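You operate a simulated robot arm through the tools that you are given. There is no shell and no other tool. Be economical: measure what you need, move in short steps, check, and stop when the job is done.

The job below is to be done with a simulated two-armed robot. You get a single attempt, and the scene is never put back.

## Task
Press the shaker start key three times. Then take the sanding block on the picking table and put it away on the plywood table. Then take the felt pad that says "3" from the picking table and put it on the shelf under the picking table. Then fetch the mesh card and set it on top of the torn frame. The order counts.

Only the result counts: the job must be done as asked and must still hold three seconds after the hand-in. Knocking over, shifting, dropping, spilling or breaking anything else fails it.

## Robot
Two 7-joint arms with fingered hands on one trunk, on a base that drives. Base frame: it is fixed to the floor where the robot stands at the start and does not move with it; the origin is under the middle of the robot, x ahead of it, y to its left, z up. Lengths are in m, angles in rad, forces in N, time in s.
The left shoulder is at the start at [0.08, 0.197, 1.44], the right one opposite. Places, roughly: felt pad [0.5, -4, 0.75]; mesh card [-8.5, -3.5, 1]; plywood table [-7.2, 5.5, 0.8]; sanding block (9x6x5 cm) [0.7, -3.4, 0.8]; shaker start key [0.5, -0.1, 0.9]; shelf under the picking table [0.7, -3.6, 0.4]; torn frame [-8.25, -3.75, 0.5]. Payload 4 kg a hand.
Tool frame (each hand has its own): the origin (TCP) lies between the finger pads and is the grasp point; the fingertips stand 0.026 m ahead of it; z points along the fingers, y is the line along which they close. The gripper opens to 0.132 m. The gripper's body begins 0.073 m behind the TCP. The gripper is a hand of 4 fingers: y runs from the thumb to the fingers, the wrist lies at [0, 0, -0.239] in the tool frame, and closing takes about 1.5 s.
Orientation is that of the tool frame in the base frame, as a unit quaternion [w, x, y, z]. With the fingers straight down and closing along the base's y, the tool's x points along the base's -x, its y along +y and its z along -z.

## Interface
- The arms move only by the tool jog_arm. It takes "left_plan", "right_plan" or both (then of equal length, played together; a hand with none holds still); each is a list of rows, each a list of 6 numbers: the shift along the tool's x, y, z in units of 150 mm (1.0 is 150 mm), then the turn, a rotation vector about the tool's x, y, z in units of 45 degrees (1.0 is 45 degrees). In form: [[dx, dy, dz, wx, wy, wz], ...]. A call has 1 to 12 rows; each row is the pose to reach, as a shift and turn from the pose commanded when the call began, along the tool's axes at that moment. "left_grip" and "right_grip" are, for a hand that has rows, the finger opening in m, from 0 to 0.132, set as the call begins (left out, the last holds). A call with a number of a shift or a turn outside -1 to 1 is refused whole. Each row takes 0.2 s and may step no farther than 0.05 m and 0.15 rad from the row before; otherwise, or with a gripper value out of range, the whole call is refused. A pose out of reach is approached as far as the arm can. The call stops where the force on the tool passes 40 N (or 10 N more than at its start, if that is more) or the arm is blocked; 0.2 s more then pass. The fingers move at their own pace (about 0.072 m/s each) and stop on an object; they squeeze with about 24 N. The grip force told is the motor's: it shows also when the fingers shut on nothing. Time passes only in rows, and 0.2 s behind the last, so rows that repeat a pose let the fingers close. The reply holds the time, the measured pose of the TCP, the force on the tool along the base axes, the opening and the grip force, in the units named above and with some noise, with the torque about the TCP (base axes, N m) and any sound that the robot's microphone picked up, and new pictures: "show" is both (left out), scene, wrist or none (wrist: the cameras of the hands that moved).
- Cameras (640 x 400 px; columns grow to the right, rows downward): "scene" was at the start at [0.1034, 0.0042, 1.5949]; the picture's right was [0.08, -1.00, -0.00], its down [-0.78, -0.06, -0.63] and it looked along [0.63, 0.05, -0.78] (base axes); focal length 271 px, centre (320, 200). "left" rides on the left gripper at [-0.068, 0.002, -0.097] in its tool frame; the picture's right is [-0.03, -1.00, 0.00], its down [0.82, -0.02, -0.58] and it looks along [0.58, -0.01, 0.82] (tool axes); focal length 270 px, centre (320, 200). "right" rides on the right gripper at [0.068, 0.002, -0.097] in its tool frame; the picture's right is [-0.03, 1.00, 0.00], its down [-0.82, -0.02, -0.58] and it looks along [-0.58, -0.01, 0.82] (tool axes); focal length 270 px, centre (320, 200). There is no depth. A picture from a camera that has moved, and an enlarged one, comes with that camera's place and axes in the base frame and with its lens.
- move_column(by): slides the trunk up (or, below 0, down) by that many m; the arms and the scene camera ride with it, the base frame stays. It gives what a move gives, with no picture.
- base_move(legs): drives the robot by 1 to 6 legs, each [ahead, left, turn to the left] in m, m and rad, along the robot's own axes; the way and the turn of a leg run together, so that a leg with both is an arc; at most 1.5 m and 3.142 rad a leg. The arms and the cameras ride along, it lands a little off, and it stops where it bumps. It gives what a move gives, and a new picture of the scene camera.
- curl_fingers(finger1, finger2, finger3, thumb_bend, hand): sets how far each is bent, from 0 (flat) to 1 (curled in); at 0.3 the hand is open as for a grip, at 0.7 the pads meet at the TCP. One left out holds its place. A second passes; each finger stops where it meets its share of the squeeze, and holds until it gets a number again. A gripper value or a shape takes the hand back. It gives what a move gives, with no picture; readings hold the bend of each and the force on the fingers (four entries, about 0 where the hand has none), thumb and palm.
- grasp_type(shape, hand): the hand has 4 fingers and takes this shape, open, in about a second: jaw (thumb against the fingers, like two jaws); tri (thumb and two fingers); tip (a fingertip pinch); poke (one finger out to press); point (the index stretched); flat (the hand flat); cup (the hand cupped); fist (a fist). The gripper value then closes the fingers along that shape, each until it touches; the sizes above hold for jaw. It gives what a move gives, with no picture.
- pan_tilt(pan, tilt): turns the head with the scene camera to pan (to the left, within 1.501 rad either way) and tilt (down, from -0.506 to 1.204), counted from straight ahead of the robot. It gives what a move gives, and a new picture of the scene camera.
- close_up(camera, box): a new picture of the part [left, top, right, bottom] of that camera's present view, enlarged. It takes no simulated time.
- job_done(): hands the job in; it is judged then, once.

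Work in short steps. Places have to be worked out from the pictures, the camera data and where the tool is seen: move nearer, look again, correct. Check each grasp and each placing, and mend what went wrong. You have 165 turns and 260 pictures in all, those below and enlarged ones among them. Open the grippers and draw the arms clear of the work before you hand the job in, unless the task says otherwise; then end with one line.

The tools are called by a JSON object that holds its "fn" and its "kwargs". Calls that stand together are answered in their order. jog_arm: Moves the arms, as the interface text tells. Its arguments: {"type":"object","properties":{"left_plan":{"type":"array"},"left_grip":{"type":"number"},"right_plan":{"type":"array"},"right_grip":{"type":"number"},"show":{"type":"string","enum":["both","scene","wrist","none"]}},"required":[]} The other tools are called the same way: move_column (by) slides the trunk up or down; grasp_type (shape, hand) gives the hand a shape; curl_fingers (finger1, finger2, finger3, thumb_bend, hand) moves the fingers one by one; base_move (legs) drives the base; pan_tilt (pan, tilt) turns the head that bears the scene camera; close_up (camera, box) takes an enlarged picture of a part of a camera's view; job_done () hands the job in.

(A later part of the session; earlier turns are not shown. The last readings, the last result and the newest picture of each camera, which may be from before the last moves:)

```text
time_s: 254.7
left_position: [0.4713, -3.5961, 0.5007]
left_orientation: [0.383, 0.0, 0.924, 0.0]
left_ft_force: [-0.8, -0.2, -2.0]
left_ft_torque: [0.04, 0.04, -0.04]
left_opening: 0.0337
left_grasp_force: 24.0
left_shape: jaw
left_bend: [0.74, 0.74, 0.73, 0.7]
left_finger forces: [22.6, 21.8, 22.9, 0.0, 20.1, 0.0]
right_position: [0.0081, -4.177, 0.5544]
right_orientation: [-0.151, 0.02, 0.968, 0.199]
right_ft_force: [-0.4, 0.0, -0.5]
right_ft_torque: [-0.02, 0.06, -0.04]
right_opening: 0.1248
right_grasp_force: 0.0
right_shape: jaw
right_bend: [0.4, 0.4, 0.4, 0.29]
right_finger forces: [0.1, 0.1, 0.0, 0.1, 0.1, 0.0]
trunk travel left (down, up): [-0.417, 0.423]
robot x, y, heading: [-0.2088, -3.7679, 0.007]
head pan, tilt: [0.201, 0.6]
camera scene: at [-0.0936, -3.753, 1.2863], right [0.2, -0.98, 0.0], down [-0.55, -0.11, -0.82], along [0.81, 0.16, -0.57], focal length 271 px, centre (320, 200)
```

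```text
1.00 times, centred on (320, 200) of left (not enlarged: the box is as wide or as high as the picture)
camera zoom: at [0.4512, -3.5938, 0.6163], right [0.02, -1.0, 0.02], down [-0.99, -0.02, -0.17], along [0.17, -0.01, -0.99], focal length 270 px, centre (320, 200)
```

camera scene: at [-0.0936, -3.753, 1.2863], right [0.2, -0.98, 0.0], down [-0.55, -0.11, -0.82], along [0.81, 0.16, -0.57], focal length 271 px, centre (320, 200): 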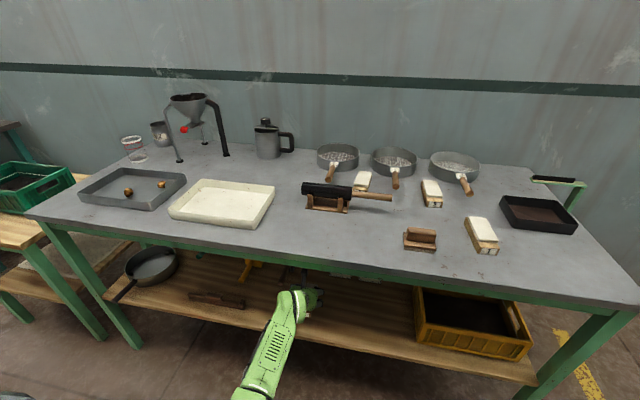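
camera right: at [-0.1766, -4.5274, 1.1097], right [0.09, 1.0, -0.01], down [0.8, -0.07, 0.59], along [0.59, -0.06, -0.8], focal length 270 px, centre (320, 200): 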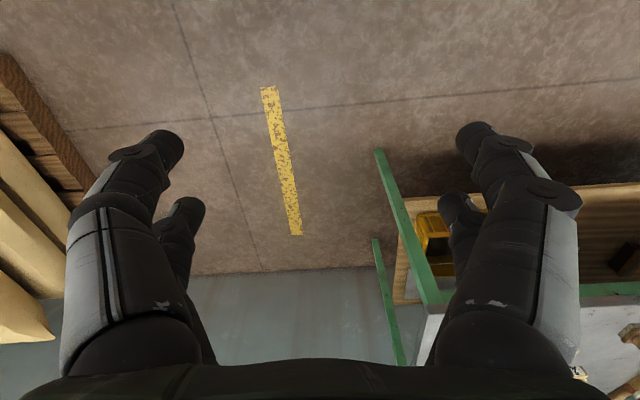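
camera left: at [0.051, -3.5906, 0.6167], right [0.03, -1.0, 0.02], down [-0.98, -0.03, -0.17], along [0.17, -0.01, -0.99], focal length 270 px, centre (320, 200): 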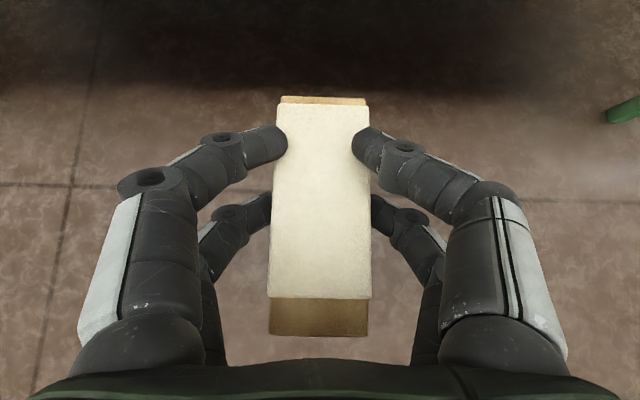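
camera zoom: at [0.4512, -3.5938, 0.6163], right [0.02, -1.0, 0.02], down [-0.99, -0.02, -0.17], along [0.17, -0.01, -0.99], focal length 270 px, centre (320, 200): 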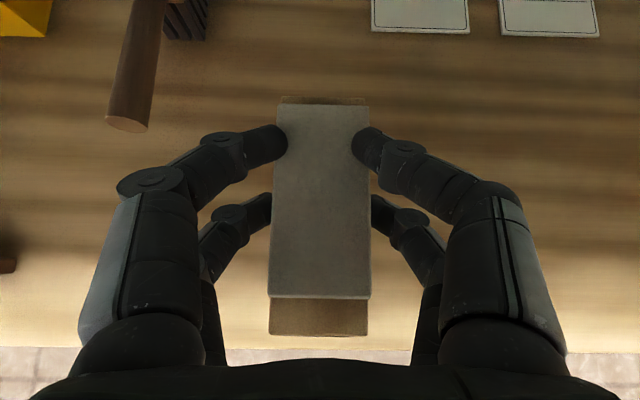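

The pad is entirely over the shelf, clear of the brush handle and the cards. I lower it by arm toward contact at about 0.455.

{"fn": "jog_arm", "kwargs": {"left_plan": [[0.06, 0, 0.06, 0, 0, 0], [0.12, 0, 0.12, 0, 0, 0], [0.17, 0, 0.17, 0, 0, 0], [0.195, 0, 0.195, 0, 0, 0]], "show": "none"}}

{"fn": "jog_arm", "kwargs": {"left_plan": [[0.01, 0, 0.01, 0, 0, 0], [0.02, 0, 0.02, 0, 0, 0]], "show": "wrist"}}

```text
time_s: 255.7
left_position: [0.4699, -3.5962, 0.4591]
left_orientation: [0.383, -0.001, 0.924, 0.003]
left_ft_force: [-0.4, 0.2, -0.6]
left_ft_torque: [0.02, -0.01, 0.0]
left_opening: 0.0341
left_grasp_force: 24.1
left_shape: jaw
left_bend: [0.74, 0.74, 0.73, 0.7]
left_finger forces: [22.7, 21.8, 22.9, 0.0, 20.1, 0.1]
right_position: [0.0075, -4.1793, 0.5539]
right_orientation: [-0.151, 0.02, 0.968, 0.198]
right_ft_force: [-0.2, 1.1, -0.1]
right_ft_torque: [-0.03, 0.0, 0.01]
right_opening: 0.1249
right_grasp_force: 0.0
right_shape: jaw
right_bend: [0.4, 0.4, 0.4, 0.29]
right_finger forces: [0.1, 0.1, 0.0, 0.0, 0.0, 0.1]
trunk travel left (down, up): [-0.417, 0.423]
robot x, y, heading: [-0.2112, -3.7683, -0.002]
head pan, tilt: [0.201, 0.6]
```

```text
time_s: 256.3
left_position: [0.4715, -3.5956, 0.4545]
left_orientation: [0.383, -0.002, 0.924, 0.004]
left_ft_force: [0.1, -0.8, -1.1]
left_ft_torque: [-0.04, -0.03, 0.02]
left_opening: 0.0339
left_grasp_force: 24.1
left_shape: jaw
left_bend: [0.74, 0.74, 0.73, 0.7]
left_finger forces: [22.6, 21.8, 22.8, 0.0, 20.1, 0.0]
right_position: [0.0073, -4.1781, 0.5545]
right_orientation: [-0.151, 0.02, 0.968, 0.199]
right_ft_force: [1.1, -0.5, 0.3]
right_ft_torque: [0.02, -0.01, 0.0]
right_opening: 0.1246
right_grasp_force: 0.0
right_shape: jaw
right_bend: [0.4, 0.4, 0.4, 0.29]
right_finger forces: [0.0, 0.0, 0.0, 0.0, 0.1, 0.0]
trunk travel left (down, up): [-0.417, 0.423]
robot x, y, heading: [-0.2089, -3.7675, -0.002]
head pan, tilt: [0.201, 0.6]
camera left: at [0.451, -3.5953, 0.5707], right [0.02, -1.0, 0.01], down [-0.99, -0.02, -0.17], along [0.17, -0.01, -0.99], focal length 270 px, centre (320, 200)
```

left: 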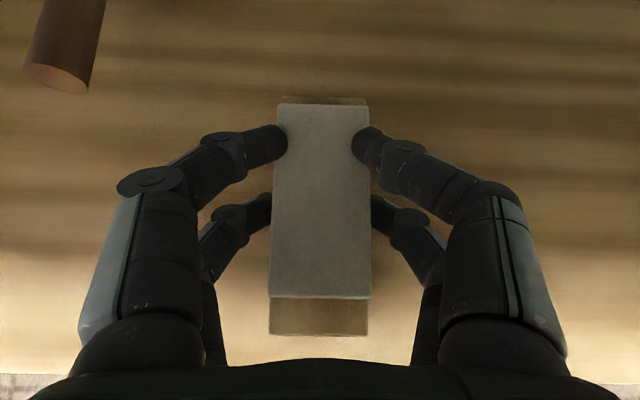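

Still no contact; I continue in 3 mm steps until the force rises.

{"fn": "jog_arm", "kwargs": {"left_plan": [[0.014, 0, 0.014, 0, 0, 0], [0.028, 0, 0.028, 0, 0, 0]], "show": "none"}}

```text
time_s: 256.9
left_position: [0.4707, -3.5967, 0.4491]
left_orientation: [0.382, -0.002, 0.924, 0.004]
left_ft_force: [0.0, 0.5, -1.1]
left_ft_torque: [-0.02, 0.01, 0.0]
left_opening: 0.0341
left_grasp_force: 24.3
left_shape: jaw
left_bend: [0.74, 0.74, 0.73, 0.7]
left_finger forces: [22.7, 21.8, 22.8, 0.1, 20.1, 0.0]
right_position: [0.0077, -4.1778, 0.5545]
right_orientation: [-0.151, 0.02, 0.968, 0.2]
right_ft_force: [-0.5, -0.3, 0.4]
right_ft_torque: [-0.02, 0.01, 0.04]
right_opening: 0.1247
right_grasp_force: 0.0
right_shape: jaw
right_bend: [0.4, 0.4, 0.4, 0.29]
right_finger forces: [0.0, 0.1, 0.0, 0.0, 0.0, 0.0]
trunk travel left (down, up): [-0.417, 0.423]
robot x, y, heading: [-0.2118, -3.7697, -0.006]
head pan, tilt: [0.201, 0.6]
```

{"fn": "jog_arm", "kwargs": {"left_plan": [[0.014, 0, 0.014, 0, 0, 0], [0.028, 0, 0.028, 0, 0, 0], [0.042, 0, 0.042, 0, 0, 0]], "show": "wrist"}}

```text
time_s: 257.7
left_position: [0.4716, -3.5956, 0.4402]
left_orientation: [0.384, -0.002, 0.923, 0.005]
left_ft_force: [-0.4, 1.0, 1.7]
left_ft_torque: [-0.05, -0.11, -0.02]
left_opening: 0.0341
left_grasp_force: 23.4
left_shape: jaw
left_bend: [0.74, 0.74, 0.73, 0.7]
left_finger forces: [23.3, 21.7, 22.9, 0.0, 20.3, 0.0]
right_position: [0.0073, -4.1788, 0.5544]
right_orientation: [-0.151, 0.019, 0.968, 0.198]
right_ft_force: [-0.4, 0.5, -1.1]
right_ft_torque: [0.03, -0.01, 0.01]
right_opening: 0.1249
right_grasp_force: 0.1
right_shape: jaw
right_bend: [0.4, 0.4, 0.4, 0.29]
right_finger forces: [0.0, 0.0, 0.1, 0.0, 0.0, 0.0]
trunk travel left (down, up): [-0.417, 0.423]
robot x, y, heading: [-0.2069, -3.7729, 0.001]
head pan, tilt: [0.201, 0.6]
camera left: at [0.4509, -3.5961, 0.5569], right [0.03, -1.0, 0.01], down [-0.98, -0.03, -0.17], along [0.17, -0.01, -0.99], focal length 270 px, centre (320, 200)
```

left: 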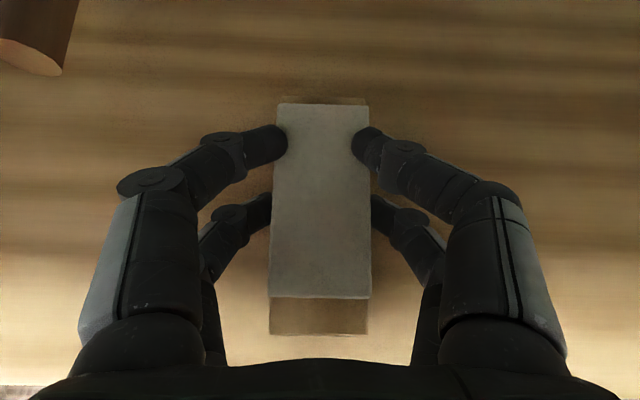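

Contact felt (shelf at ≈ 0.397). I open the hand, then withdraw along the fingers.

{"fn": "jog_arm", "kwargs": {"left_grip": 0.12, "left_plan": [[0, 0, 0, 0, 0, 0], [0, 0, 0, 0, 0, 0], [0, 0, 0, 0, 0, 0], [0, 0, 0, 0, 0, 0], [0, 0, 0, 0, 0, 0], [0, 0, 0, 0, 0, 0], [0, 0, 0, 0, 0, 0]], "show": "wrist"}}

{"fn": "jog_arm", "kwargs": {"left_plan": [[-0.03, 0, -0.03, 0, 0, 0], [-0.05, 0, -0.15, 0, 0, 0], [-0.05, 0, -0.3, 0, 0, 0], [-0.05, 0, -0.45, 0, 0, 0]], "show": "wrist"}}

```text
time_s: 259.3
left_position: [0.4708, -3.597, 0.4406]
left_orientation: [0.383, -0.002, 0.924, 0.005]
left_ft_force: [0.7, -0.5, -0.5]
left_ft_torque: [0.01, 0.03, 0.01]
left_opening: 0.1201
left_grasp_force: 0.0
left_shape: jaw
left_bend: [0.47, 0.47, 0.47, 0.32]
left_finger forces: [0.0, 0.0, 0.0, 0.1, 0.0, 0.0]
right_position: [0.0084, -4.1783, 0.5535]
right_orientation: [-0.152, 0.02, 0.968, 0.199]
right_ft_force: [-0.1, 1.3, 0.2]
right_ft_torque: [-0.01, 0.01, 0.01]
right_opening: 0.125
right_grasp_force: 0.0
right_shape: jaw
right_bend: [0.4, 0.4, 0.4, 0.29]
right_finger forces: [0.0, 0.1, 0.0, 0.0, 0.0, 0.0]
trunk travel left (down, up): [-0.417, 0.423]
robot x, y, heading: [-0.2094, -3.769, -0.007]
head pan, tilt: [0.201, 0.6]
camera left: at [0.4509, -3.596, 0.5561], right [0.03, -1.0, 0.01], down [-0.99, -0.03, -0.17], along [0.17, -0.01, -0.99], focal length 270 px, centre (320, 200)
```

left: 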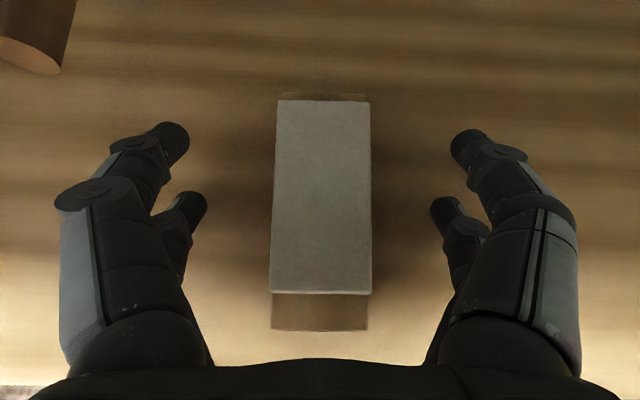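

```text
time_s: 260.3
left_position: [0.4289, -3.5966, 0.4941]
left_orientation: [0.382, 0.001, 0.924, 0.0]
left_ft_force: [0.7, 0.1, -0.1]
left_ft_torque: [0.03, 0.01, 0.0]
left_opening: 0.1198
left_grasp_force: 0.0
left_shape: jaw
left_bend: [0.47, 0.47, 0.47, 0.32]
left_finger forces: [0.1, 0.0, 0.0, 0.0, 0.0, 0.0]
right_position: [0.0087, -4.1781, 0.5543]
right_orientation: [-0.152, 0.019, 0.968, 0.199]
right_ft_force: [0.3, -0.1, 0.0]
right_ft_torque: [0.0, -0.02, -0.03]
right_opening: 0.1249
right_grasp_force: 0.1
right_shape: jaw
right_bend: [0.4, 0.4, 0.4, 0.29]
right_finger forces: [0.0, 0.0, 0.0, 0.1, 0.0, 0.1]
trunk travel left (down, up): [-0.417, 0.423]
robot x, y, heading: [-0.2057, -3.7702, -0.002]
head pan, tilt: [0.201, 0.6]
camera left: at [0.4087, -3.5937, 0.61], right [0.02, -1.0, 0.02], down [-0.99, -0.02, -0.17], along [0.17, -0.02, -0.99], focal length 270 px, centre (320, 200)
```

left: 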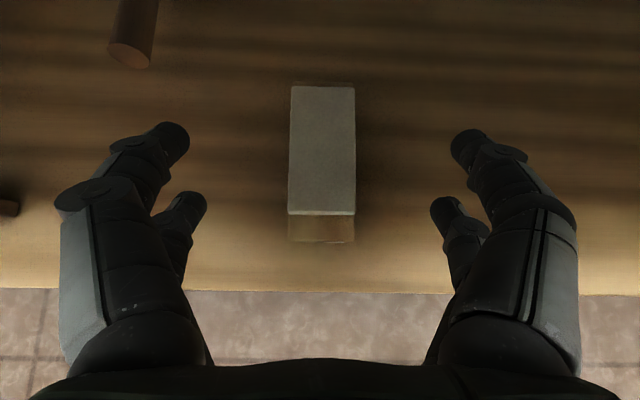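

The pad sits on the shelf. I back off 0.7 m, raise the trunk, turn round toward −x and look for the mesh card.

{"fn": "base_move", "kwargs": {"legs": [[-0.8, 0, 0]]}}

{"fn": "move_column", "kwargs": {"by": 0.33}}

{"fn": "base_move", "kwargs": {"legs": [[0, 0, 3.14]]}}

{"fn": "pan_tilt", "kwargs": {"pan": 0, "tilt": 0.25}}

```text
time_s: 264.6
left_position: [-0.3757, -3.5938, 0.4941]
left_orientation: [0.384, -0.002, 0.923, 0.001]
left_ft_force: [-0.5, 0.4, -0.1]
left_ft_torque: [-0.01, 0.01, -0.02]
left_opening: 0.1199
left_grasp_force: 0.2
left_shape: jaw
left_bend: [0.47, 0.47, 0.47, 0.32]
left_finger forces: [0.1, 0.0, 0.0, 0.0, 0.0, 0.0]
right_position: [-0.7935, -4.1795, 0.5545]
right_orientation: [-0.152, 0.018, 0.968, 0.198]
right_ft_force: [0.6, -0.2, -0.1]
right_ft_torque: [0.01, -0.02, 0.03]
right_opening: 0.1252
right_grasp_force: 0.1
right_shape: jaw
right_bend: [0.4, 0.4, 0.4, 0.29]
right_finger forces: [0.0, 0.0, 0.0, 0.0, 0.0, 0.0]
trunk travel left (down, up): [-0.417, 0.423]
robot x, y, heading: [-1.0117, -3.7699, 0.006]
head pan, tilt: [0.201, 0.6]
camera scene: at [-0.8987, -3.754, 1.2864], right [0.2, -0.98, 0.0], down [-0.55, -0.12, -0.83], along [0.81, 0.17, -0.56], focal length 271 px, centre (320, 200)
```

scene: 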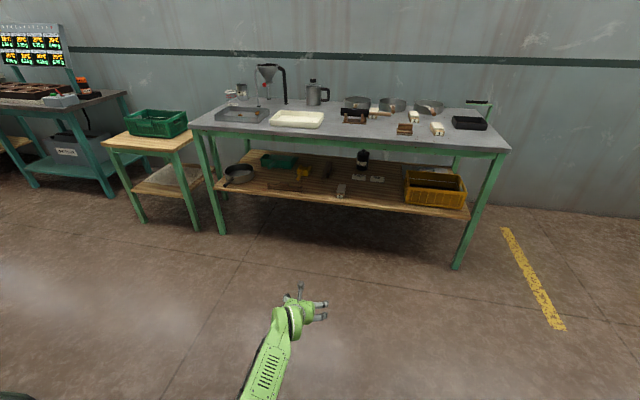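

```text
time_s: 267.8
left_position: [-0.376, -3.5934, 0.8226]
left_orientation: [0.383, -0.003, 0.924, 0.002]
left_ft_force: [0.5, 0.8, -0.4]
left_ft_torque: [-0.01, 0.0, 0.02]
left_opening: 0.1198
left_grasp_force: 0.1
left_shape: jaw
left_bend: [0.47, 0.47, 0.47, 0.32]
left_finger forces: [0.0, 0.0, 0.1, 0.1, 0.0, 0.0]
right_position: [-0.7944, -4.1787, 0.8842]
right_orientation: [-0.152, 0.018, 0.968, 0.198]
right_ft_force: [-0.3, 0.5, -0.2]
right_ft_torque: [0.0, 0.01, -0.02]
right_opening: 0.125
right_grasp_force: 0.1
right_shape: jaw
right_bend: [0.4, 0.4, 0.4, 0.29]
right_finger forces: [0.0, 0.0, 0.0, 0.0, 0.1, 0.0]
trunk travel left (down, up): [-0.747, 0.093]
robot x, y, heading: [-1.0131, -3.7688, 0.005]
head pan, tilt: [0.201, 0.6]
```

```text
time_s: 275.6
left_position: [-1.6488, -3.9454, 0.8234]
left_orientation: [0.0, 0.924, 0.0, -0.383]
left_ft_force: [0.2, -0.1, 0.1]
left_ft_torque: [0.01, 0.01, 0.02]
left_opening: 0.1198
left_grasp_force: 0.1
left_shape: jaw
left_bend: [0.47, 0.47, 0.47, 0.32]
left_finger forces: [0.0, 0.1, 0.0, 0.1, 0.1, 0.0]
right_position: [-1.2294, -3.3619, 0.8844]
right_orientation: [0.199, 0.968, -0.017, 0.151]
right_ft_force: [0.6, -0.2, -0.5]
right_ft_torque: [0.02, -0.02, 0.0]
right_opening: 0.1249
right_grasp_force: 0.1
right_shape: jaw
right_bend: [0.4, 0.4, 0.4, 0.29]
right_finger forces: [0.0, 0.0, 0.0, 0.1, 0.1, 0.1]
trunk travel left (down, up): [-0.747, 0.093]
robot x, y, heading: [-1.0103, -3.7697, -3.142]
head pan, tilt: [0.201, 0.6]
camera scene: at [-1.1317, -3.7897, 1.6164], right [-0.2, 0.98, 0.0], down [0.55, 0.11, -0.83], along [-0.81, -0.17, -0.56], focal length 271 px, centre (320, 200)
```

scene: 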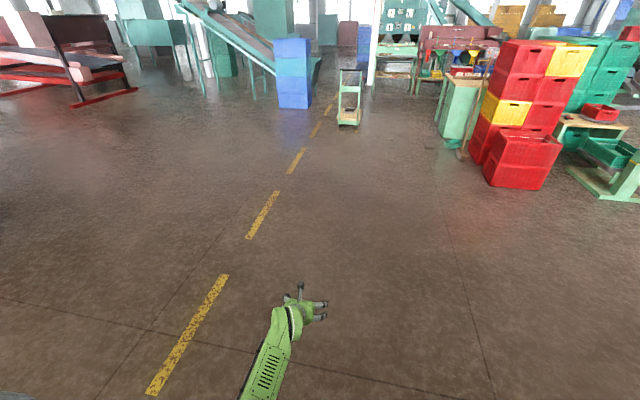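

```text
time_s: 276.4
left_position: [-1.6505, -3.945, 0.8243]
left_orientation: [0.0, 0.924, 0.002, -0.383]
left_ft_force: [-0.6, -0.1, 0.2]
left_ft_torque: [-0.01, -0.02, 0.0]
left_opening: 0.1198
left_grasp_force: 0.0
left_shape: jaw
left_bend: [0.47, 0.47, 0.47, 0.32]
left_finger forces: [0.0, 0.1, 0.0, 0.0, 0.0, 0.0]
right_position: [-1.2303, -3.3617, 0.8859]
right_orientation: [0.198, 0.968, -0.018, 0.152]
right_ft_force: [0.9, 0.8, 0.6]
right_ft_torque: [-0.01, 0.0, 0.02]
right_opening: 0.1249
right_grasp_force: 0.0
right_shape: jaw
right_bend: [0.4, 0.4, 0.4, 0.29]
right_finger forces: [0.0, 0.0, 0.0, 0.0, 0.0, 0.0]
trunk travel left (down, up): [-0.747, 0.093]
robot x, y, heading: [-1.0126, -3.7699, -3.144]
head pan, tilt: [0.0, 0.25]
camera scene: at [-1.1386, -3.7723, 1.6485], right [0.0, 1.0, 0.0], down [0.25, 0.0, -0.97], along [-0.97, 0.0, -0.25], focal length 271 px, centre (320, 200)
```

scene: 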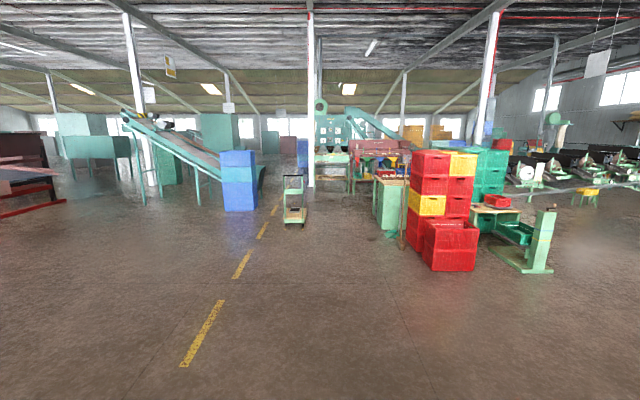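

By projection the mesh card should be near (330, 155) and the torn frame near (321, 175), at the teal machine. I enlarge.

{"fn": "close_up", "kwargs": {"camera": "scene", "box": [270, 110, 430, 210]}}

```text
4.00 times, centred on (350, 160) of scene
camera zoom: at [-1.1386, -3.7723, 1.6485], right [0.0, 1.0, 0.0], down [0.25, 0.0, -0.97], along [-0.97, 0.0, -0.25], focal length 1085 px, centre (200, 360)
```

zoom: 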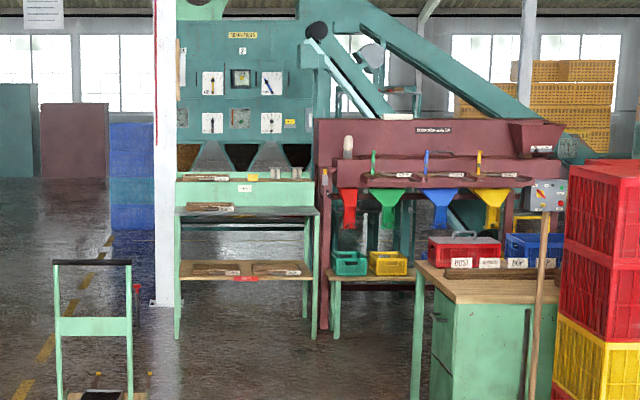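

The bench with frames stands at x ≈ -8.2…, y -3.9 to -3.1. I drive along y ≈ -3.42 between the trolley and the green cabinet to x ≈ -6.9.

{"fn": "base_move", "kwargs": {"legs": [[0, -0.36, 0], [1.5, 0, 0], [1.3, 0, 0]]}}

```text
time_s: 291.9
left_position: [-4.459, -3.5479, 0.8233]
left_orientation: [-0.003, 0.924, -0.008, -0.383]
left_ft_force: [0.9, 0.1, -0.8]
left_ft_torque: [0.0, 0.0, 0.01]
left_opening: 0.1196
left_grasp_force: 0.0
left_shape: jaw
left_bend: [0.47, 0.47, 0.47, 0.32]
left_finger forces: [0.0, 0.0, 0.0, 0.1, 0.0, 0.0]
right_position: [-4.0277, -2.9723, 0.8853]
right_orientation: [0.2, 0.968, -0.028, 0.15]
right_ft_force: [0.0, 0.8, 0.0]
right_ft_torque: [0.05, 0.01, 0.01]
right_opening: 0.125
right_grasp_force: 0.1
right_shape: jaw
right_bend: [0.4, 0.4, 0.4, 0.29]
right_finger forces: [0.0, 0.2, 0.1, 0.1, 0.0, 0.0]
trunk travel left (down, up): [-0.747, 0.093]
robot x, y, heading: [-3.8172, -3.3861, 3.125]
head pan, tilt: [0.0, 0.25]
camera scene: at [-3.9437, -3.3839, 1.6487], right [0.02, 1.0, 0.0], down [0.25, 0.0, -0.97], along [-0.97, 0.02, -0.25], focal length 271 px, centre (320, 200)
```

scene: 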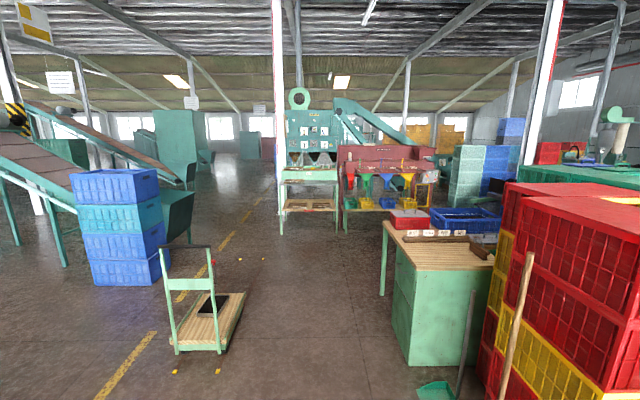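

The gap runs from y -4.1 to -2.7; I stay in its middle, going on to x ≈ -6.9.

{"fn": "base_move", "kwargs": {"legs": [[0, 0.04, 0.017], [1.5, 0, 0], [1.5, 0, 0]]}}

{"fn": "close_up", "kwargs": {"camera": "scene", "box": [200, 130, 440, 280]}}

```text
time_s: 306.8
left_position: [-7.4496, -3.6003, 0.8236]
left_orientation: [0.001, 0.924, 0.002, -0.384]
left_ft_force: [-0.5, 0.0, -0.8]
left_ft_torque: [-0.01, 0.01, 0.04]
left_opening: 0.1198
left_grasp_force: 0.0
left_shape: jaw
left_bend: [0.47, 0.47, 0.47, 0.32]
left_finger forces: [0.0, 0.1, 0.1, 0.0, 0.1, 0.0]
right_position: [-7.0306, -3.0162, 0.8854]
right_orientation: [0.198, 0.968, -0.019, 0.151]
right_ft_force: [-0.1, -0.6, -0.5]
right_ft_torque: [0.0, -0.01, -0.01]
right_opening: 0.1247
right_grasp_force: 0.0
right_shape: jaw
right_bend: [0.4, 0.4, 0.4, 0.29]
right_finger forces: [0.0, 0.0, 0.0, 0.0, 0.0, 0.0]
trunk travel left (down, up): [-0.747, 0.093]
robot x, y, heading: [-6.8142, -3.4226, -3.142]
head pan, tilt: [0.0, 0.25]
camera scene: at [-6.938, -3.4265, 1.6487], right [0.0, 1.0, 0.0], down [0.25, 0.0, -0.97], along [-0.97, 0.0, -0.25], focal length 271 px, centre (320, 200)
```

scene: 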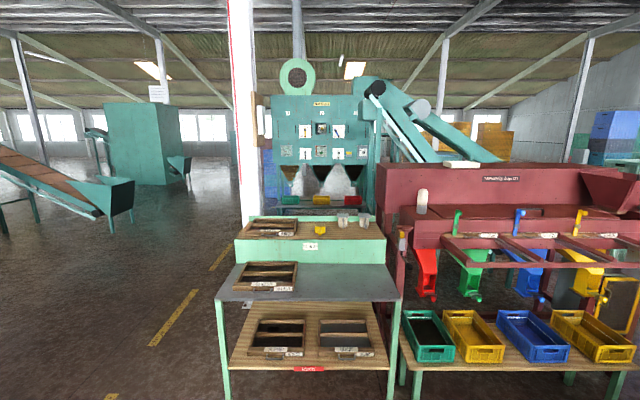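

```text
2.67 times, centred on (320, 205) of scene
camera zoom: at [-6.938, -3.4265, 1.6487], right [0.0, 1.0, 0.0], down [0.25, 0.0, -0.97], along [-0.97, 0.0, -0.25], focal length 723 px, centre (320, 187)
```

zoom: 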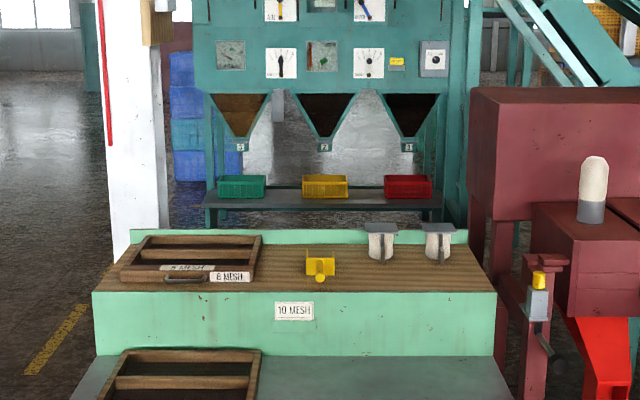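

The "10 MESH" card is on the vertical front of the upper tier at about (-8.49, -3.49, 0.95); the lower shelf's left frame matches the torn frame's place. I enlarge both.

{"fn": "close_up", "kwargs": {"camera": "scene", "box": [280, 230, 344, 270]}}

{"fn": "close_up", "kwargs": {"camera": "scene", "box": [220, 255, 400, 375]}}

```text
10.00 times, centred on (312, 250) of scene
camera zoom: at [-6.938, -3.4265, 1.6487], right [0.0, 1.0, 0.0], down [0.25, 0.0, -0.97], along [-0.97, 0.0, -0.25], focal length 2712 px, centre (400, -300)
```

zoom: 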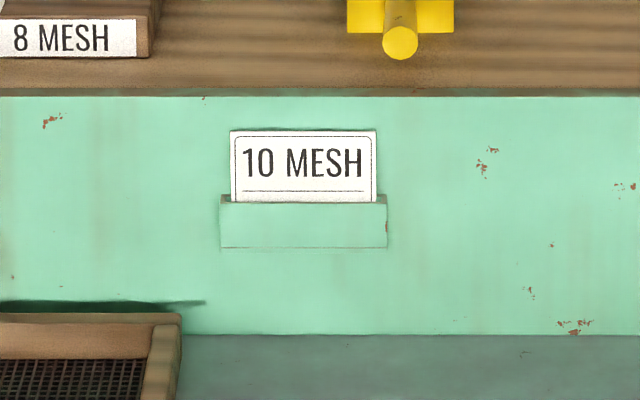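

```text
3.33 times, centred on (310, 315) of scene
camera zoom: at [-6.938, -3.4265, 1.6487], right [0.0, 1.0, 0.0], down [0.25, 0.0, -0.97], along [-0.97, 0.0, -0.25], focal length 904 px, centre (353, -183)
```

zoom: 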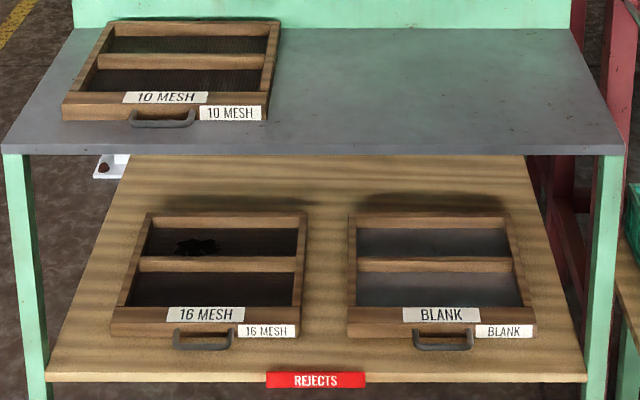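

The card stands in a pocket on the tier's front; I'll grip its two side edges with the left hand (pitched ~20° from straight down), pull it up, then lay it on the torn "16 MESH" frame on the lower shelf with the hand turned forward. First I raise and re-pitch the left hand and close in.

{"fn": "jog_arm", "kwargs": {"left_grip": 0.132, "left_plan": [[-0.17, 0, -0.17, 0, 0.139, 0], [-0.35, 0, -0.35, 0, 0.278, 0], [-0.53, 0, -0.53, 0, 0.417, 0], [-0.707, 0, -0.707, 0, 0.556, 0]], "show": "none"}}

{"fn": "base_move", "kwargs": {"legs": [[0.7, -0.11, 0]]}}

{"fn": "pan_tilt", "kwargs": {"pan": 0, "tilt": 0.7}}

{"fn": "close_up", "kwargs": {"camera": "left", "box": [0, 0, 640, 400]}}

```text
time_s: 307.8
left_position: [-7.4503, -3.6018, 0.9719]
left_orientation: [0.001, 0.985, 0.0, -0.173]
left_ft_force: [0.1, -1.0, -0.9]
left_ft_torque: [0.0, 0.02, 0.0]
left_opening: 0.1317
left_grasp_force: 0.1
left_shape: jaw
left_bend: [0.3, 0.3, 0.3, 0.3]
left_finger forces: [0.1, 0.0, 0.0, 0.0, 0.0, 0.0]
right_position: [-7.0304, -3.017, 0.8836]
right_orientation: [0.198, 0.968, -0.018, 0.151]
right_ft_force: [-0.2, -0.5, 1.1]
right_ft_torque: [-0.03, -0.03, 0.03]
right_opening: 0.125
right_grasp_force: 0.0
right_shape: jaw
right_bend: [0.4, 0.4, 0.4, 0.29]
right_finger forces: [0.1, 0.0, 0.0, 0.1, 0.0, 0.0]
trunk travel left (down, up): [-0.747, 0.093]
robot x, y, heading: [-6.814, -3.4244, -3.141]
head pan, tilt: [0.0, 0.25]
```

```text
time_s: 311.7
left_position: [-8.1515, -3.4886, 0.9728]
left_orientation: [0.0, 0.985, -0.001, -0.174]
left_ft_force: [-0.4, -0.5, 0.1]
left_ft_torque: [0.0, 0.01, 0.0]
left_opening: 0.1321
left_grasp_force: 0.0
left_shape: jaw
left_bend: [0.3, 0.3, 0.3, 0.3]
left_finger forces: [0.1, 0.1, 0.0, 0.1, 0.1, 0.1]
right_position: [-7.7266, -2.9057, 0.885]
right_orientation: [0.199, 0.968, -0.02, 0.15]
right_ft_force: [0.6, 0.6, 0.0]
right_ft_torque: [-0.05, 0.05, 0.02]
right_opening: 0.1248
right_grasp_force: 0.0
right_shape: jaw
right_bend: [0.4, 0.4, 0.4, 0.29]
right_finger forces: [0.1, 0.0, 0.0, 0.0, 0.0, 0.0]
trunk travel left (down, up): [-0.747, 0.093]
robot x, y, heading: [-7.5158, -3.3159, 3.139]
head pan, tilt: [0.0, 0.25]
camera scene: at [-7.6372, -3.3161, 1.6488], right [0.0, 1.0, 0.0], down [0.25, 0.0, -0.97], along [-0.97, 0.0, -0.25], focal length 271 px, centre (320, 200)
```

scene: 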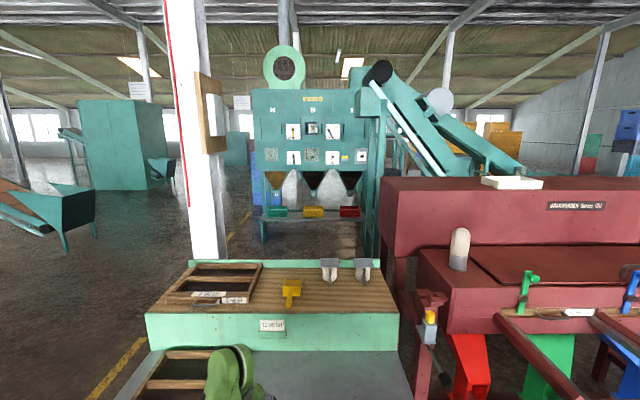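

```text
time_s: 312.6
left_position: [-8.1522, -3.4873, 0.9728]
left_orientation: [0.0, 0.985, 0.0, -0.173]
left_ft_force: [0.1, 0.6, -0.1]
left_ft_torque: [0.0, 0.01, -0.01]
left_opening: 0.132
left_grasp_force: 0.0
left_shape: jaw
left_bend: [0.3, 0.3, 0.3, 0.3]
left_finger forces: [0.0, 0.0, 0.0, 0.0, 0.1, 0.1]
right_position: [-7.7295, -2.9048, 0.8845]
right_orientation: [0.199, 0.968, -0.021, 0.151]
right_ft_force: [0.1, 0.0, 0.2]
right_ft_torque: [0.04, -0.01, -0.02]
right_opening: 0.1249
right_grasp_force: 0.1
right_shape: jaw
right_bend: [0.4, 0.4, 0.4, 0.29]
right_finger forces: [0.1, 0.0, 0.0, 0.0, 0.1, 0.1]
trunk travel left (down, up): [-0.747, 0.093]
robot x, y, heading: [-7.5116, -3.3163, 3.139]
head pan, tilt: [0.0, 0.7]
camera scene: at [-7.6311, -3.3157, 1.6078], right [0.0, 1.0, 0.0], down [0.64, 0.0, -0.77], along [-0.77, 0.0, -0.64], focal length 271 px, centre (320, 200)
```

scene: 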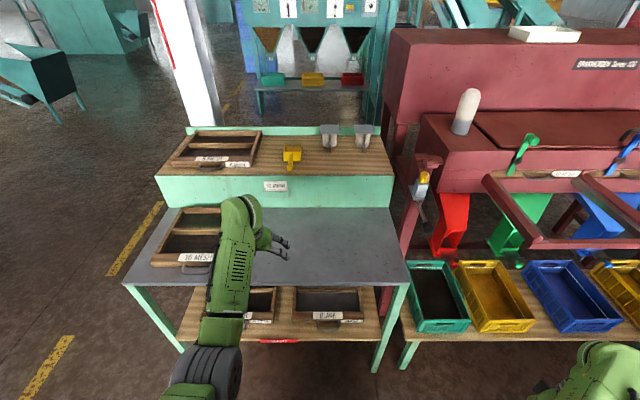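

```text
1.00 times, centred on (320, 200) of left (not enlarged: the box is as wide or as high as the picture)
camera zoom: at [-8.1835, -3.4897, 1.0865], right [-0.02, 1.0, 0.01], down [0.96, 0.02, 0.26], along [0.26, 0.01, -0.96], focal length 270 px, centre (320, 200)
```

zoom: 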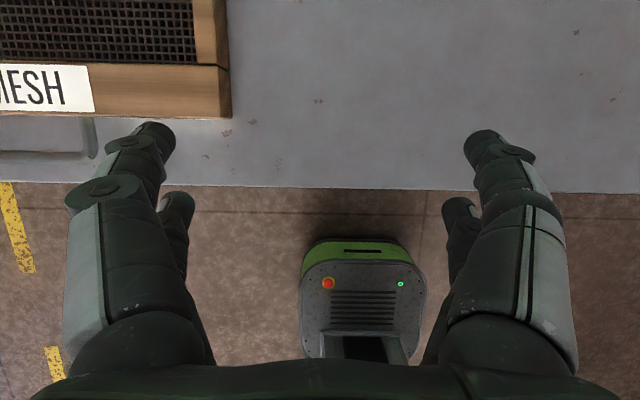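

I refine the card's place with an enlarged view from here.

{"fn": "close_up", "kwargs": {"camera": "scene", "box": [240, 165, 320, 215]}}

```text
8.00 times, centred on (280, 190) of scene
camera zoom: at [-7.6311, -3.3157, 1.6078], right [0.0, 1.0, 0.0], down [0.64, 0.0, -0.77], along [-0.77, 0.0, -0.64], focal length 2170 px, centre (640, 280)
```

zoom: 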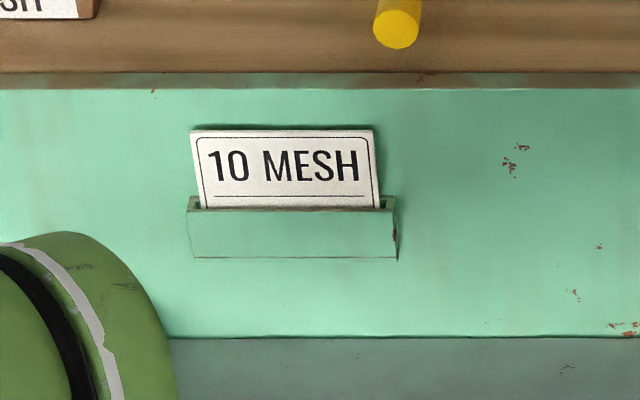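

Card: top edge z ≈ 0.967, pocket rim z ≈ 0.92, y ≈ -3.492, plane x ≈ -8.517. I raise the hand while lowering the trunk 0.1 (better reach), and drive 0.2 m closer.

{"fn": "jog_arm", "kwargs": {"left_plan": [[-0.08, 0, -0.21, 0, 0, 0], [-0.16, 0, -0.42, 0, 0, 0], [-0.24, 0, -0.66, 0, 0, 0]], "show": "none"}}

{"fn": "move_column", "kwargs": {"by": -0.1}}

{"fn": "base_move", "kwargs": {"legs": [[0.2, 0, 0.002]]}}

```text
time_s: 313.4
left_position: [-8.152, -3.4886, 1.0783]
left_orientation: [0.0, 0.985, -0.001, -0.174]
left_ft_force: [-0.4, -0.5, 0.2]
left_ft_torque: [0.02, 0.0, 0.0]
left_opening: 0.1318
left_grasp_force: 0.0
left_shape: jaw
left_bend: [0.3, 0.3, 0.3, 0.3]
left_finger forces: [0.0, 0.0, 0.0, 0.1, 0.0, 0.0]
right_position: [-7.729, -2.9043, 0.8844]
right_orientation: [0.199, 0.968, -0.02, 0.151]
right_ft_force: [0.0, -0.1, -0.5]
right_ft_torque: [0.01, 0.02, 0.01]
right_opening: 0.1252
right_grasp_force: 0.2
right_shape: jaw
right_bend: [0.4, 0.4, 0.4, 0.29]
right_finger forces: [0.1, 0.0, 0.0, 0.0, 0.1, 0.1]
trunk travel left (down, up): [-0.747, 0.093]
robot x, y, heading: [-7.5152, -3.3179, 3.142]
head pan, tilt: [0.0, 0.7]
```

```text
time_s: 314.7
left_position: [-8.1519, -3.4881, 0.9783]
left_orientation: [0.0, 0.985, -0.001, -0.173]
left_ft_force: [-0.2, 0.4, 0.2]
left_ft_torque: [0.03, 0.01, 0.01]
left_opening: 0.1317
left_grasp_force: 0.1
left_shape: jaw
left_bend: [0.3, 0.3, 0.3, 0.3]
left_finger forces: [0.0, 0.0, 0.1, 0.0, 0.0, 0.1]
right_position: [-7.7286, -2.9052, 0.7851]
right_orientation: [0.198, 0.968, -0.02, 0.151]
right_ft_force: [-0.3, -0.1, -0.2]
right_ft_torque: [-0.01, 0.02, 0.0]
right_opening: 0.1248
right_grasp_force: 0.0
right_shape: jaw
right_bend: [0.4, 0.4, 0.4, 0.29]
right_finger forces: [0.0, 0.0, 0.1, 0.0, 0.0, 0.0]
trunk travel left (down, up): [-0.647, 0.193]
robot x, y, heading: [-7.5097, -3.3153, 3.143]
head pan, tilt: [0.0, 0.7]
```

```text
time_s: 316.3
left_position: [-8.3496, -3.4893, 0.9811]
left_orientation: [0.0, 0.984, 0.0, -0.176]
left_ft_force: [0.5, 0.2, 0.8]
left_ft_torque: [0.02, 0.02, 0.01]
left_opening: 0.132
left_grasp_force: 0.0
left_shape: jaw
left_bend: [0.3, 0.3, 0.3, 0.3]
left_finger forces: [0.1, 0.1, 0.0, 0.0, 0.0, 0.0]
right_position: [-7.9273, -2.9052, 0.7842]
right_orientation: [0.199, 0.968, -0.02, 0.151]
right_ft_force: [-0.1, 0.3, 0.2]
right_ft_torque: [0.0, 0.02, 0.02]
right_opening: 0.1248
right_grasp_force: 0.0
right_shape: jaw
right_bend: [0.4, 0.4, 0.4, 0.29]
right_finger forces: [0.0, 0.0, 0.1, 0.1, 0.0, 0.1]
trunk travel left (down, up): [-0.647, 0.193]
robot x, y, heading: [-7.714, -3.3137, -3.142]
head pan, tilt: [0.0, 0.7]
camera scene: at [-7.8271, -3.3159, 1.5081], right [0.0, 1.0, 0.0], down [0.64, 0.0, -0.77], along [-0.77, 0.0, -0.64], focal length 271 px, centre (320, 200)
```

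scene: 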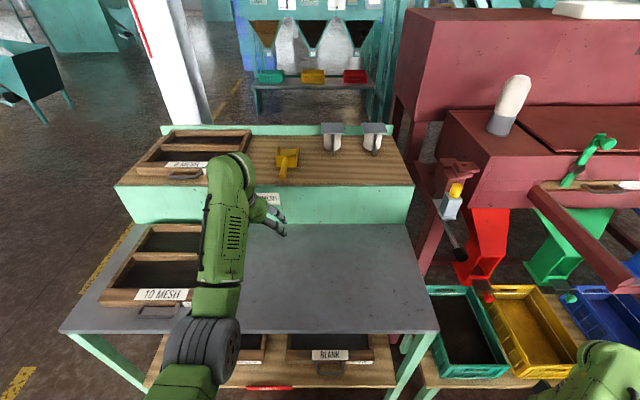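

I move 10 cm forward at this height and look at the card in the wrist camera.

{"fn": "jog_arm", "kwargs": {"left_plan": [[-0.21, 0, 0.076, 0, 0, 0], [-0.42, 0, 0.152, 0, 0, 0], [-0.6, 0, 0.218, 0, 0, 0]]}}

{"fn": "close_up", "kwargs": {"camera": "scene", "box": [200, 140, 328, 240]}}

```text
time_s: 317.1
left_position: [-8.4469, -3.4909, 0.9771]
left_orientation: [0.0, 0.985, 0.0, -0.172]
left_ft_force: [-1.6, 0.1, 0.5]
left_ft_torque: [0.01, 0.02, -0.01]
left_opening: 0.132
left_grasp_force: 0.1
left_shape: jaw
left_bend: [0.3, 0.3, 0.3, 0.3]
left_finger forces: [0.1, 0.0, 0.0, 0.1, 0.0, 0.0]
right_position: [-7.9296, -2.9064, 0.7845]
right_orientation: [0.198, 0.968, -0.02, 0.151]
right_ft_force: [-0.3, 0.3, 0.5]
right_ft_torque: [0.01, -0.05, 0.01]
right_opening: 0.1249
right_grasp_force: 0.2
right_shape: jaw
right_bend: [0.4, 0.4, 0.4, 0.29]
right_finger forces: [0.1, 0.0, 0.0, 0.0, 0.1, 0.0]
trunk travel left (down, up): [-0.647, 0.193]
robot x, y, heading: [-7.7108, -3.3119, -3.142]
head pan, tilt: [0.0, 0.7]
camera scene: at [-7.8322, -3.3157, 1.5076], right [0.0, 1.0, 0.0], down [0.65, 0.0, -0.76], along [-0.76, 0.0, -0.65], focal length 271 px, centre (320, 200)
camera left: at [-8.4797, -3.4918, 1.0902], right [-0.02, 1.0, 0.01], down [0.96, 0.02, 0.27], along [0.27, 0.01, -0.96], focal length 270 px, centre (320, 200)
```

scene: 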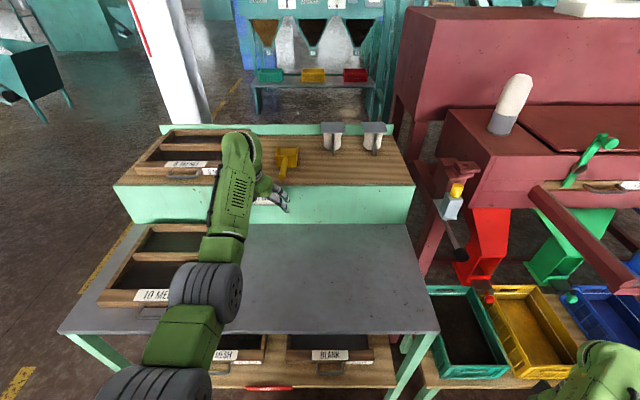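
left: 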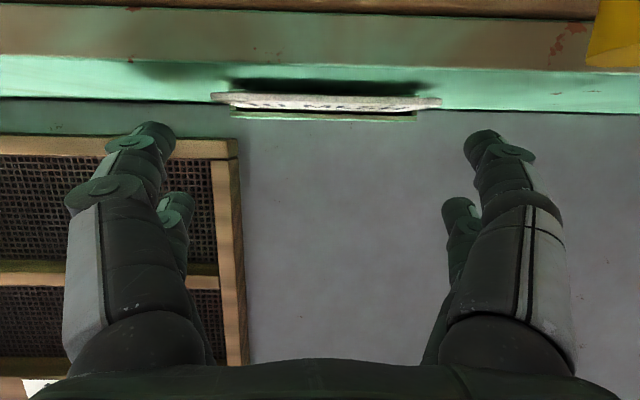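

```text
4.00 times, centred on (264, 190) of scene
camera zoom: at [-7.8322, -3.3157, 1.5076], right [0.0, 1.0, 0.0], down [0.65, 0.0, -0.76], along [-0.76, 0.0, -0.65], focal length 1085 px, centre (544, 240)
```

zoom: 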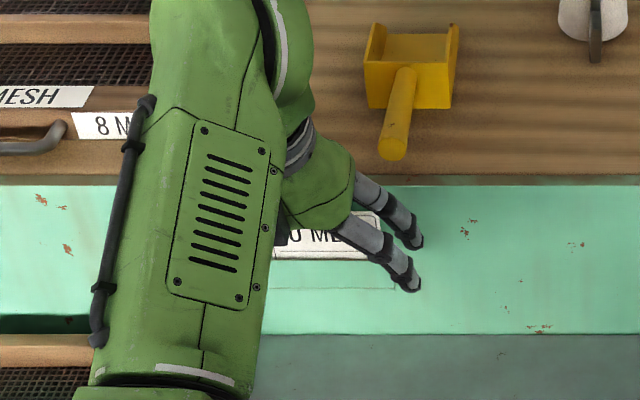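

The wrist view shows the card's top edge nicely between the open fingers (card plane ≈ 7 mm off the tier face). I move to put the far finger pair at the card's side edges.

{"fn": "jog_arm", "kwargs": {"left_plan": [[0.03, -0.01, 0.09, 0, 0, 0], [0.05, -0.013, 0.17, 0, 0, 0], [-0.04, -0.013, 0.205, 0, 0, 0], [-0.089, -0.013, 0.224, 0, 0, 0]]}}

{"fn": "close_up", "kwargs": {"camera": "scene", "box": [200, 140, 328, 240]}}

```text
time_s: 318.1
left_position: [-8.4677, -3.487, 0.9521]
left_orientation: [0.0, 0.985, 0.002, -0.173]
left_ft_force: [13.4, 2.3, 0.5]
left_ft_torque: [-0.11, -0.18, 0.76]
left_opening: 0.1318
left_grasp_force: 0.1
left_shape: jaw
left_bend: [0.3, 0.3, 0.3, 0.3]
left_finger forces: [12.4, 0.0, 0.0, 0.0, 1.9, 0.1]
right_position: [-7.9266, -2.9062, 0.7854]
right_orientation: [0.2, 0.968, -0.019, 0.149]
right_ft_force: [0.2, 0.1, -0.1]
right_ft_torque: [0.01, -0.02, -0.01]
right_opening: 0.125
right_grasp_force: 0.1
right_shape: jaw
right_bend: [0.4, 0.4, 0.4, 0.29]
right_finger forces: [0.1, 0.0, 0.1, 0.0, 0.0, 0.1]
trunk travel left (down, up): [-0.647, 0.193]
robot x, y, heading: [-7.7091, -3.3139, -3.142]
head pan, tilt: [0.0, 0.7]
camera scene: at [-7.8258, -3.3157, 1.508], right [0.0, 1.0, 0.0], down [0.64, 0.0, -0.77], along [-0.77, 0.0, -0.64], focal length 271 px, centre (320, 200)
camera left: at [-8.4989, -3.4892, 1.066], right [-0.03, 1.0, 0.01], down [0.96, 0.02, 0.26], along [0.26, 0.02, -0.96], focal length 270 px, centre (320, 200)
```

scene: 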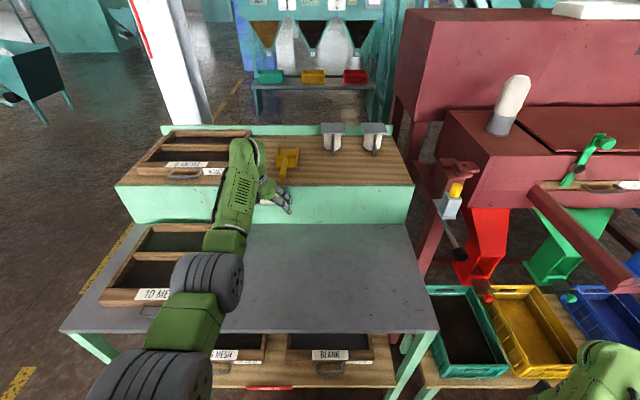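
left: 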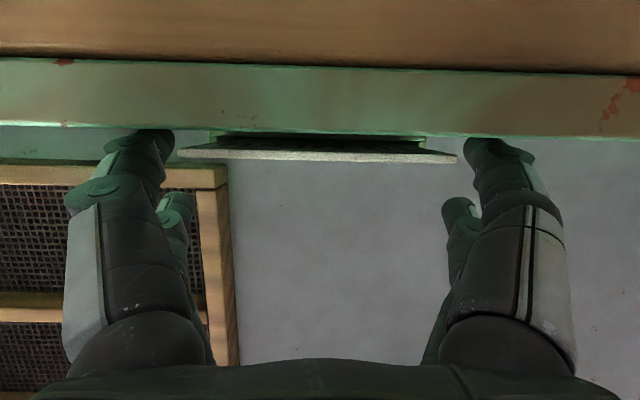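

```text
4.00 times, centred on (264, 190) of scene
camera zoom: at [-7.8258, -3.3157, 1.508], right [0.0, 1.0, 0.0], down [0.64, 0.0, -0.77], along [-0.77, 0.0, -0.64], focal length 1085 px, centre (544, 240)
```

zoom: 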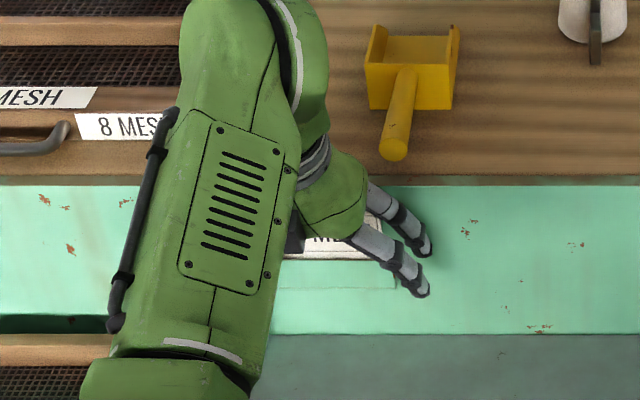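

Finger 1 touches the tier face (13 N). I back off 4 mm, then close only the far pair (finger 1 and thumb) on the card's edges.

{"fn": "jog_arm", "kwargs": {"left_plan": [[0.028, 0, -0.01, 0, 0, 0], [0.028, 0, -0.01, 0, 0, 0]], "show": "none"}}

{"fn": "curl_fingers", "kwargs": {"hand": "left", "finger1": 0.5, "thumb_bend": 0.5, "finger2": 0.3, "finger3": 0.3}}

{"fn": "close_up", "kwargs": {"camera": "left", "box": [0, 0, 640, 400]}}

```text
time_s: 318.7
left_position: [-8.4666, -3.4871, 0.9524]
left_orientation: [0.0, 0.985, 0.0, -0.175]
left_ft_force: [1.9, 0.3, -1.3]
left_ft_torque: [0.05, -0.06, 0.09]
left_opening: 0.132
left_grasp_force: 0.0
left_shape: jaw
left_bend: [0.3, 0.3, 0.3, 0.3]
left_finger forces: [1.5, 0.0, 0.0, 0.1, 0.7, 0.0]
right_position: [-7.9292, -2.907, 0.785]
right_orientation: [0.199, 0.968, -0.02, 0.151]
right_ft_force: [-0.8, 0.2, -0.6]
right_ft_torque: [0.0, 0.02, 0.0]
right_opening: 0.125
right_grasp_force: 0.0
right_shape: jaw
right_bend: [0.4, 0.4, 0.4, 0.29]
right_finger forces: [0.1, 0.0, 0.0, 0.1, 0.0, 0.0]
trunk travel left (down, up): [-0.647, 0.193]
robot x, y, heading: [-7.7084, -3.313, 3.143]
head pan, tilt: [0.0, 0.7]
```

```text
time_s: 319.7
left_position: [-8.4644, -3.487, 0.9538]
left_orientation: [0.0, 0.985, 0.0, -0.175]
left_ft_force: [8.2, 2.7, 3.0]
left_ft_torque: [0.03, -0.11, 0.35]
left_opening: 0.0985
left_grasp_force: 10.9
left_shape: fingers
left_bend: [0.39, 0.3, 0.3, 0.45]
left_finger forces: [12.1, 0.0, 0.1, 0.1, 9.6, 0.1]
right_position: [-7.9286, -2.9046, 0.7841]
right_orientation: [0.2, 0.968, -0.02, 0.15]
right_ft_force: [0.4, 0.1, 0.2]
right_ft_torque: [-0.01, -0.01, -0.01]
right_opening: 0.1253
right_grasp_force: 0.0
right_shape: jaw
right_bend: [0.4, 0.4, 0.4, 0.29]
right_finger forces: [0.0, 0.0, 0.0, 0.1, 0.1, 0.0]
trunk travel left (down, up): [-0.647, 0.193]
robot x, y, heading: [-7.7124, -3.3145, -3.139]
head pan, tilt: [0.0, 0.7]
```

```text
1.00 times, centred on (320, 200) of left (not enlarged: the box is as wide or as high as the picture)
camera zoom: at [-8.4962, -3.4882, 1.0673], right [-0.02, 1.0, 0.01], down [0.96, 0.02, 0.26], along [0.26, 0.01, -0.97], focal length 270 px, centre (320, 200)
```

zoom: 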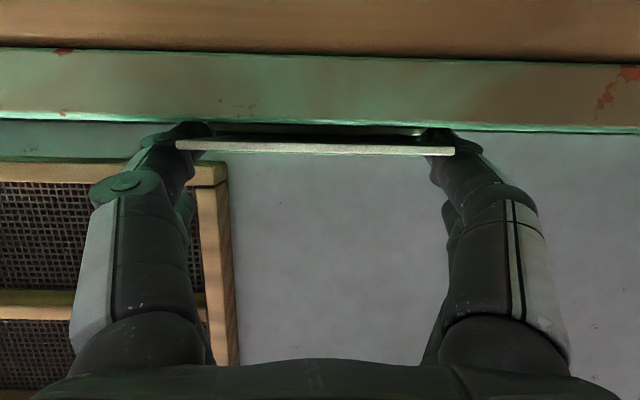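

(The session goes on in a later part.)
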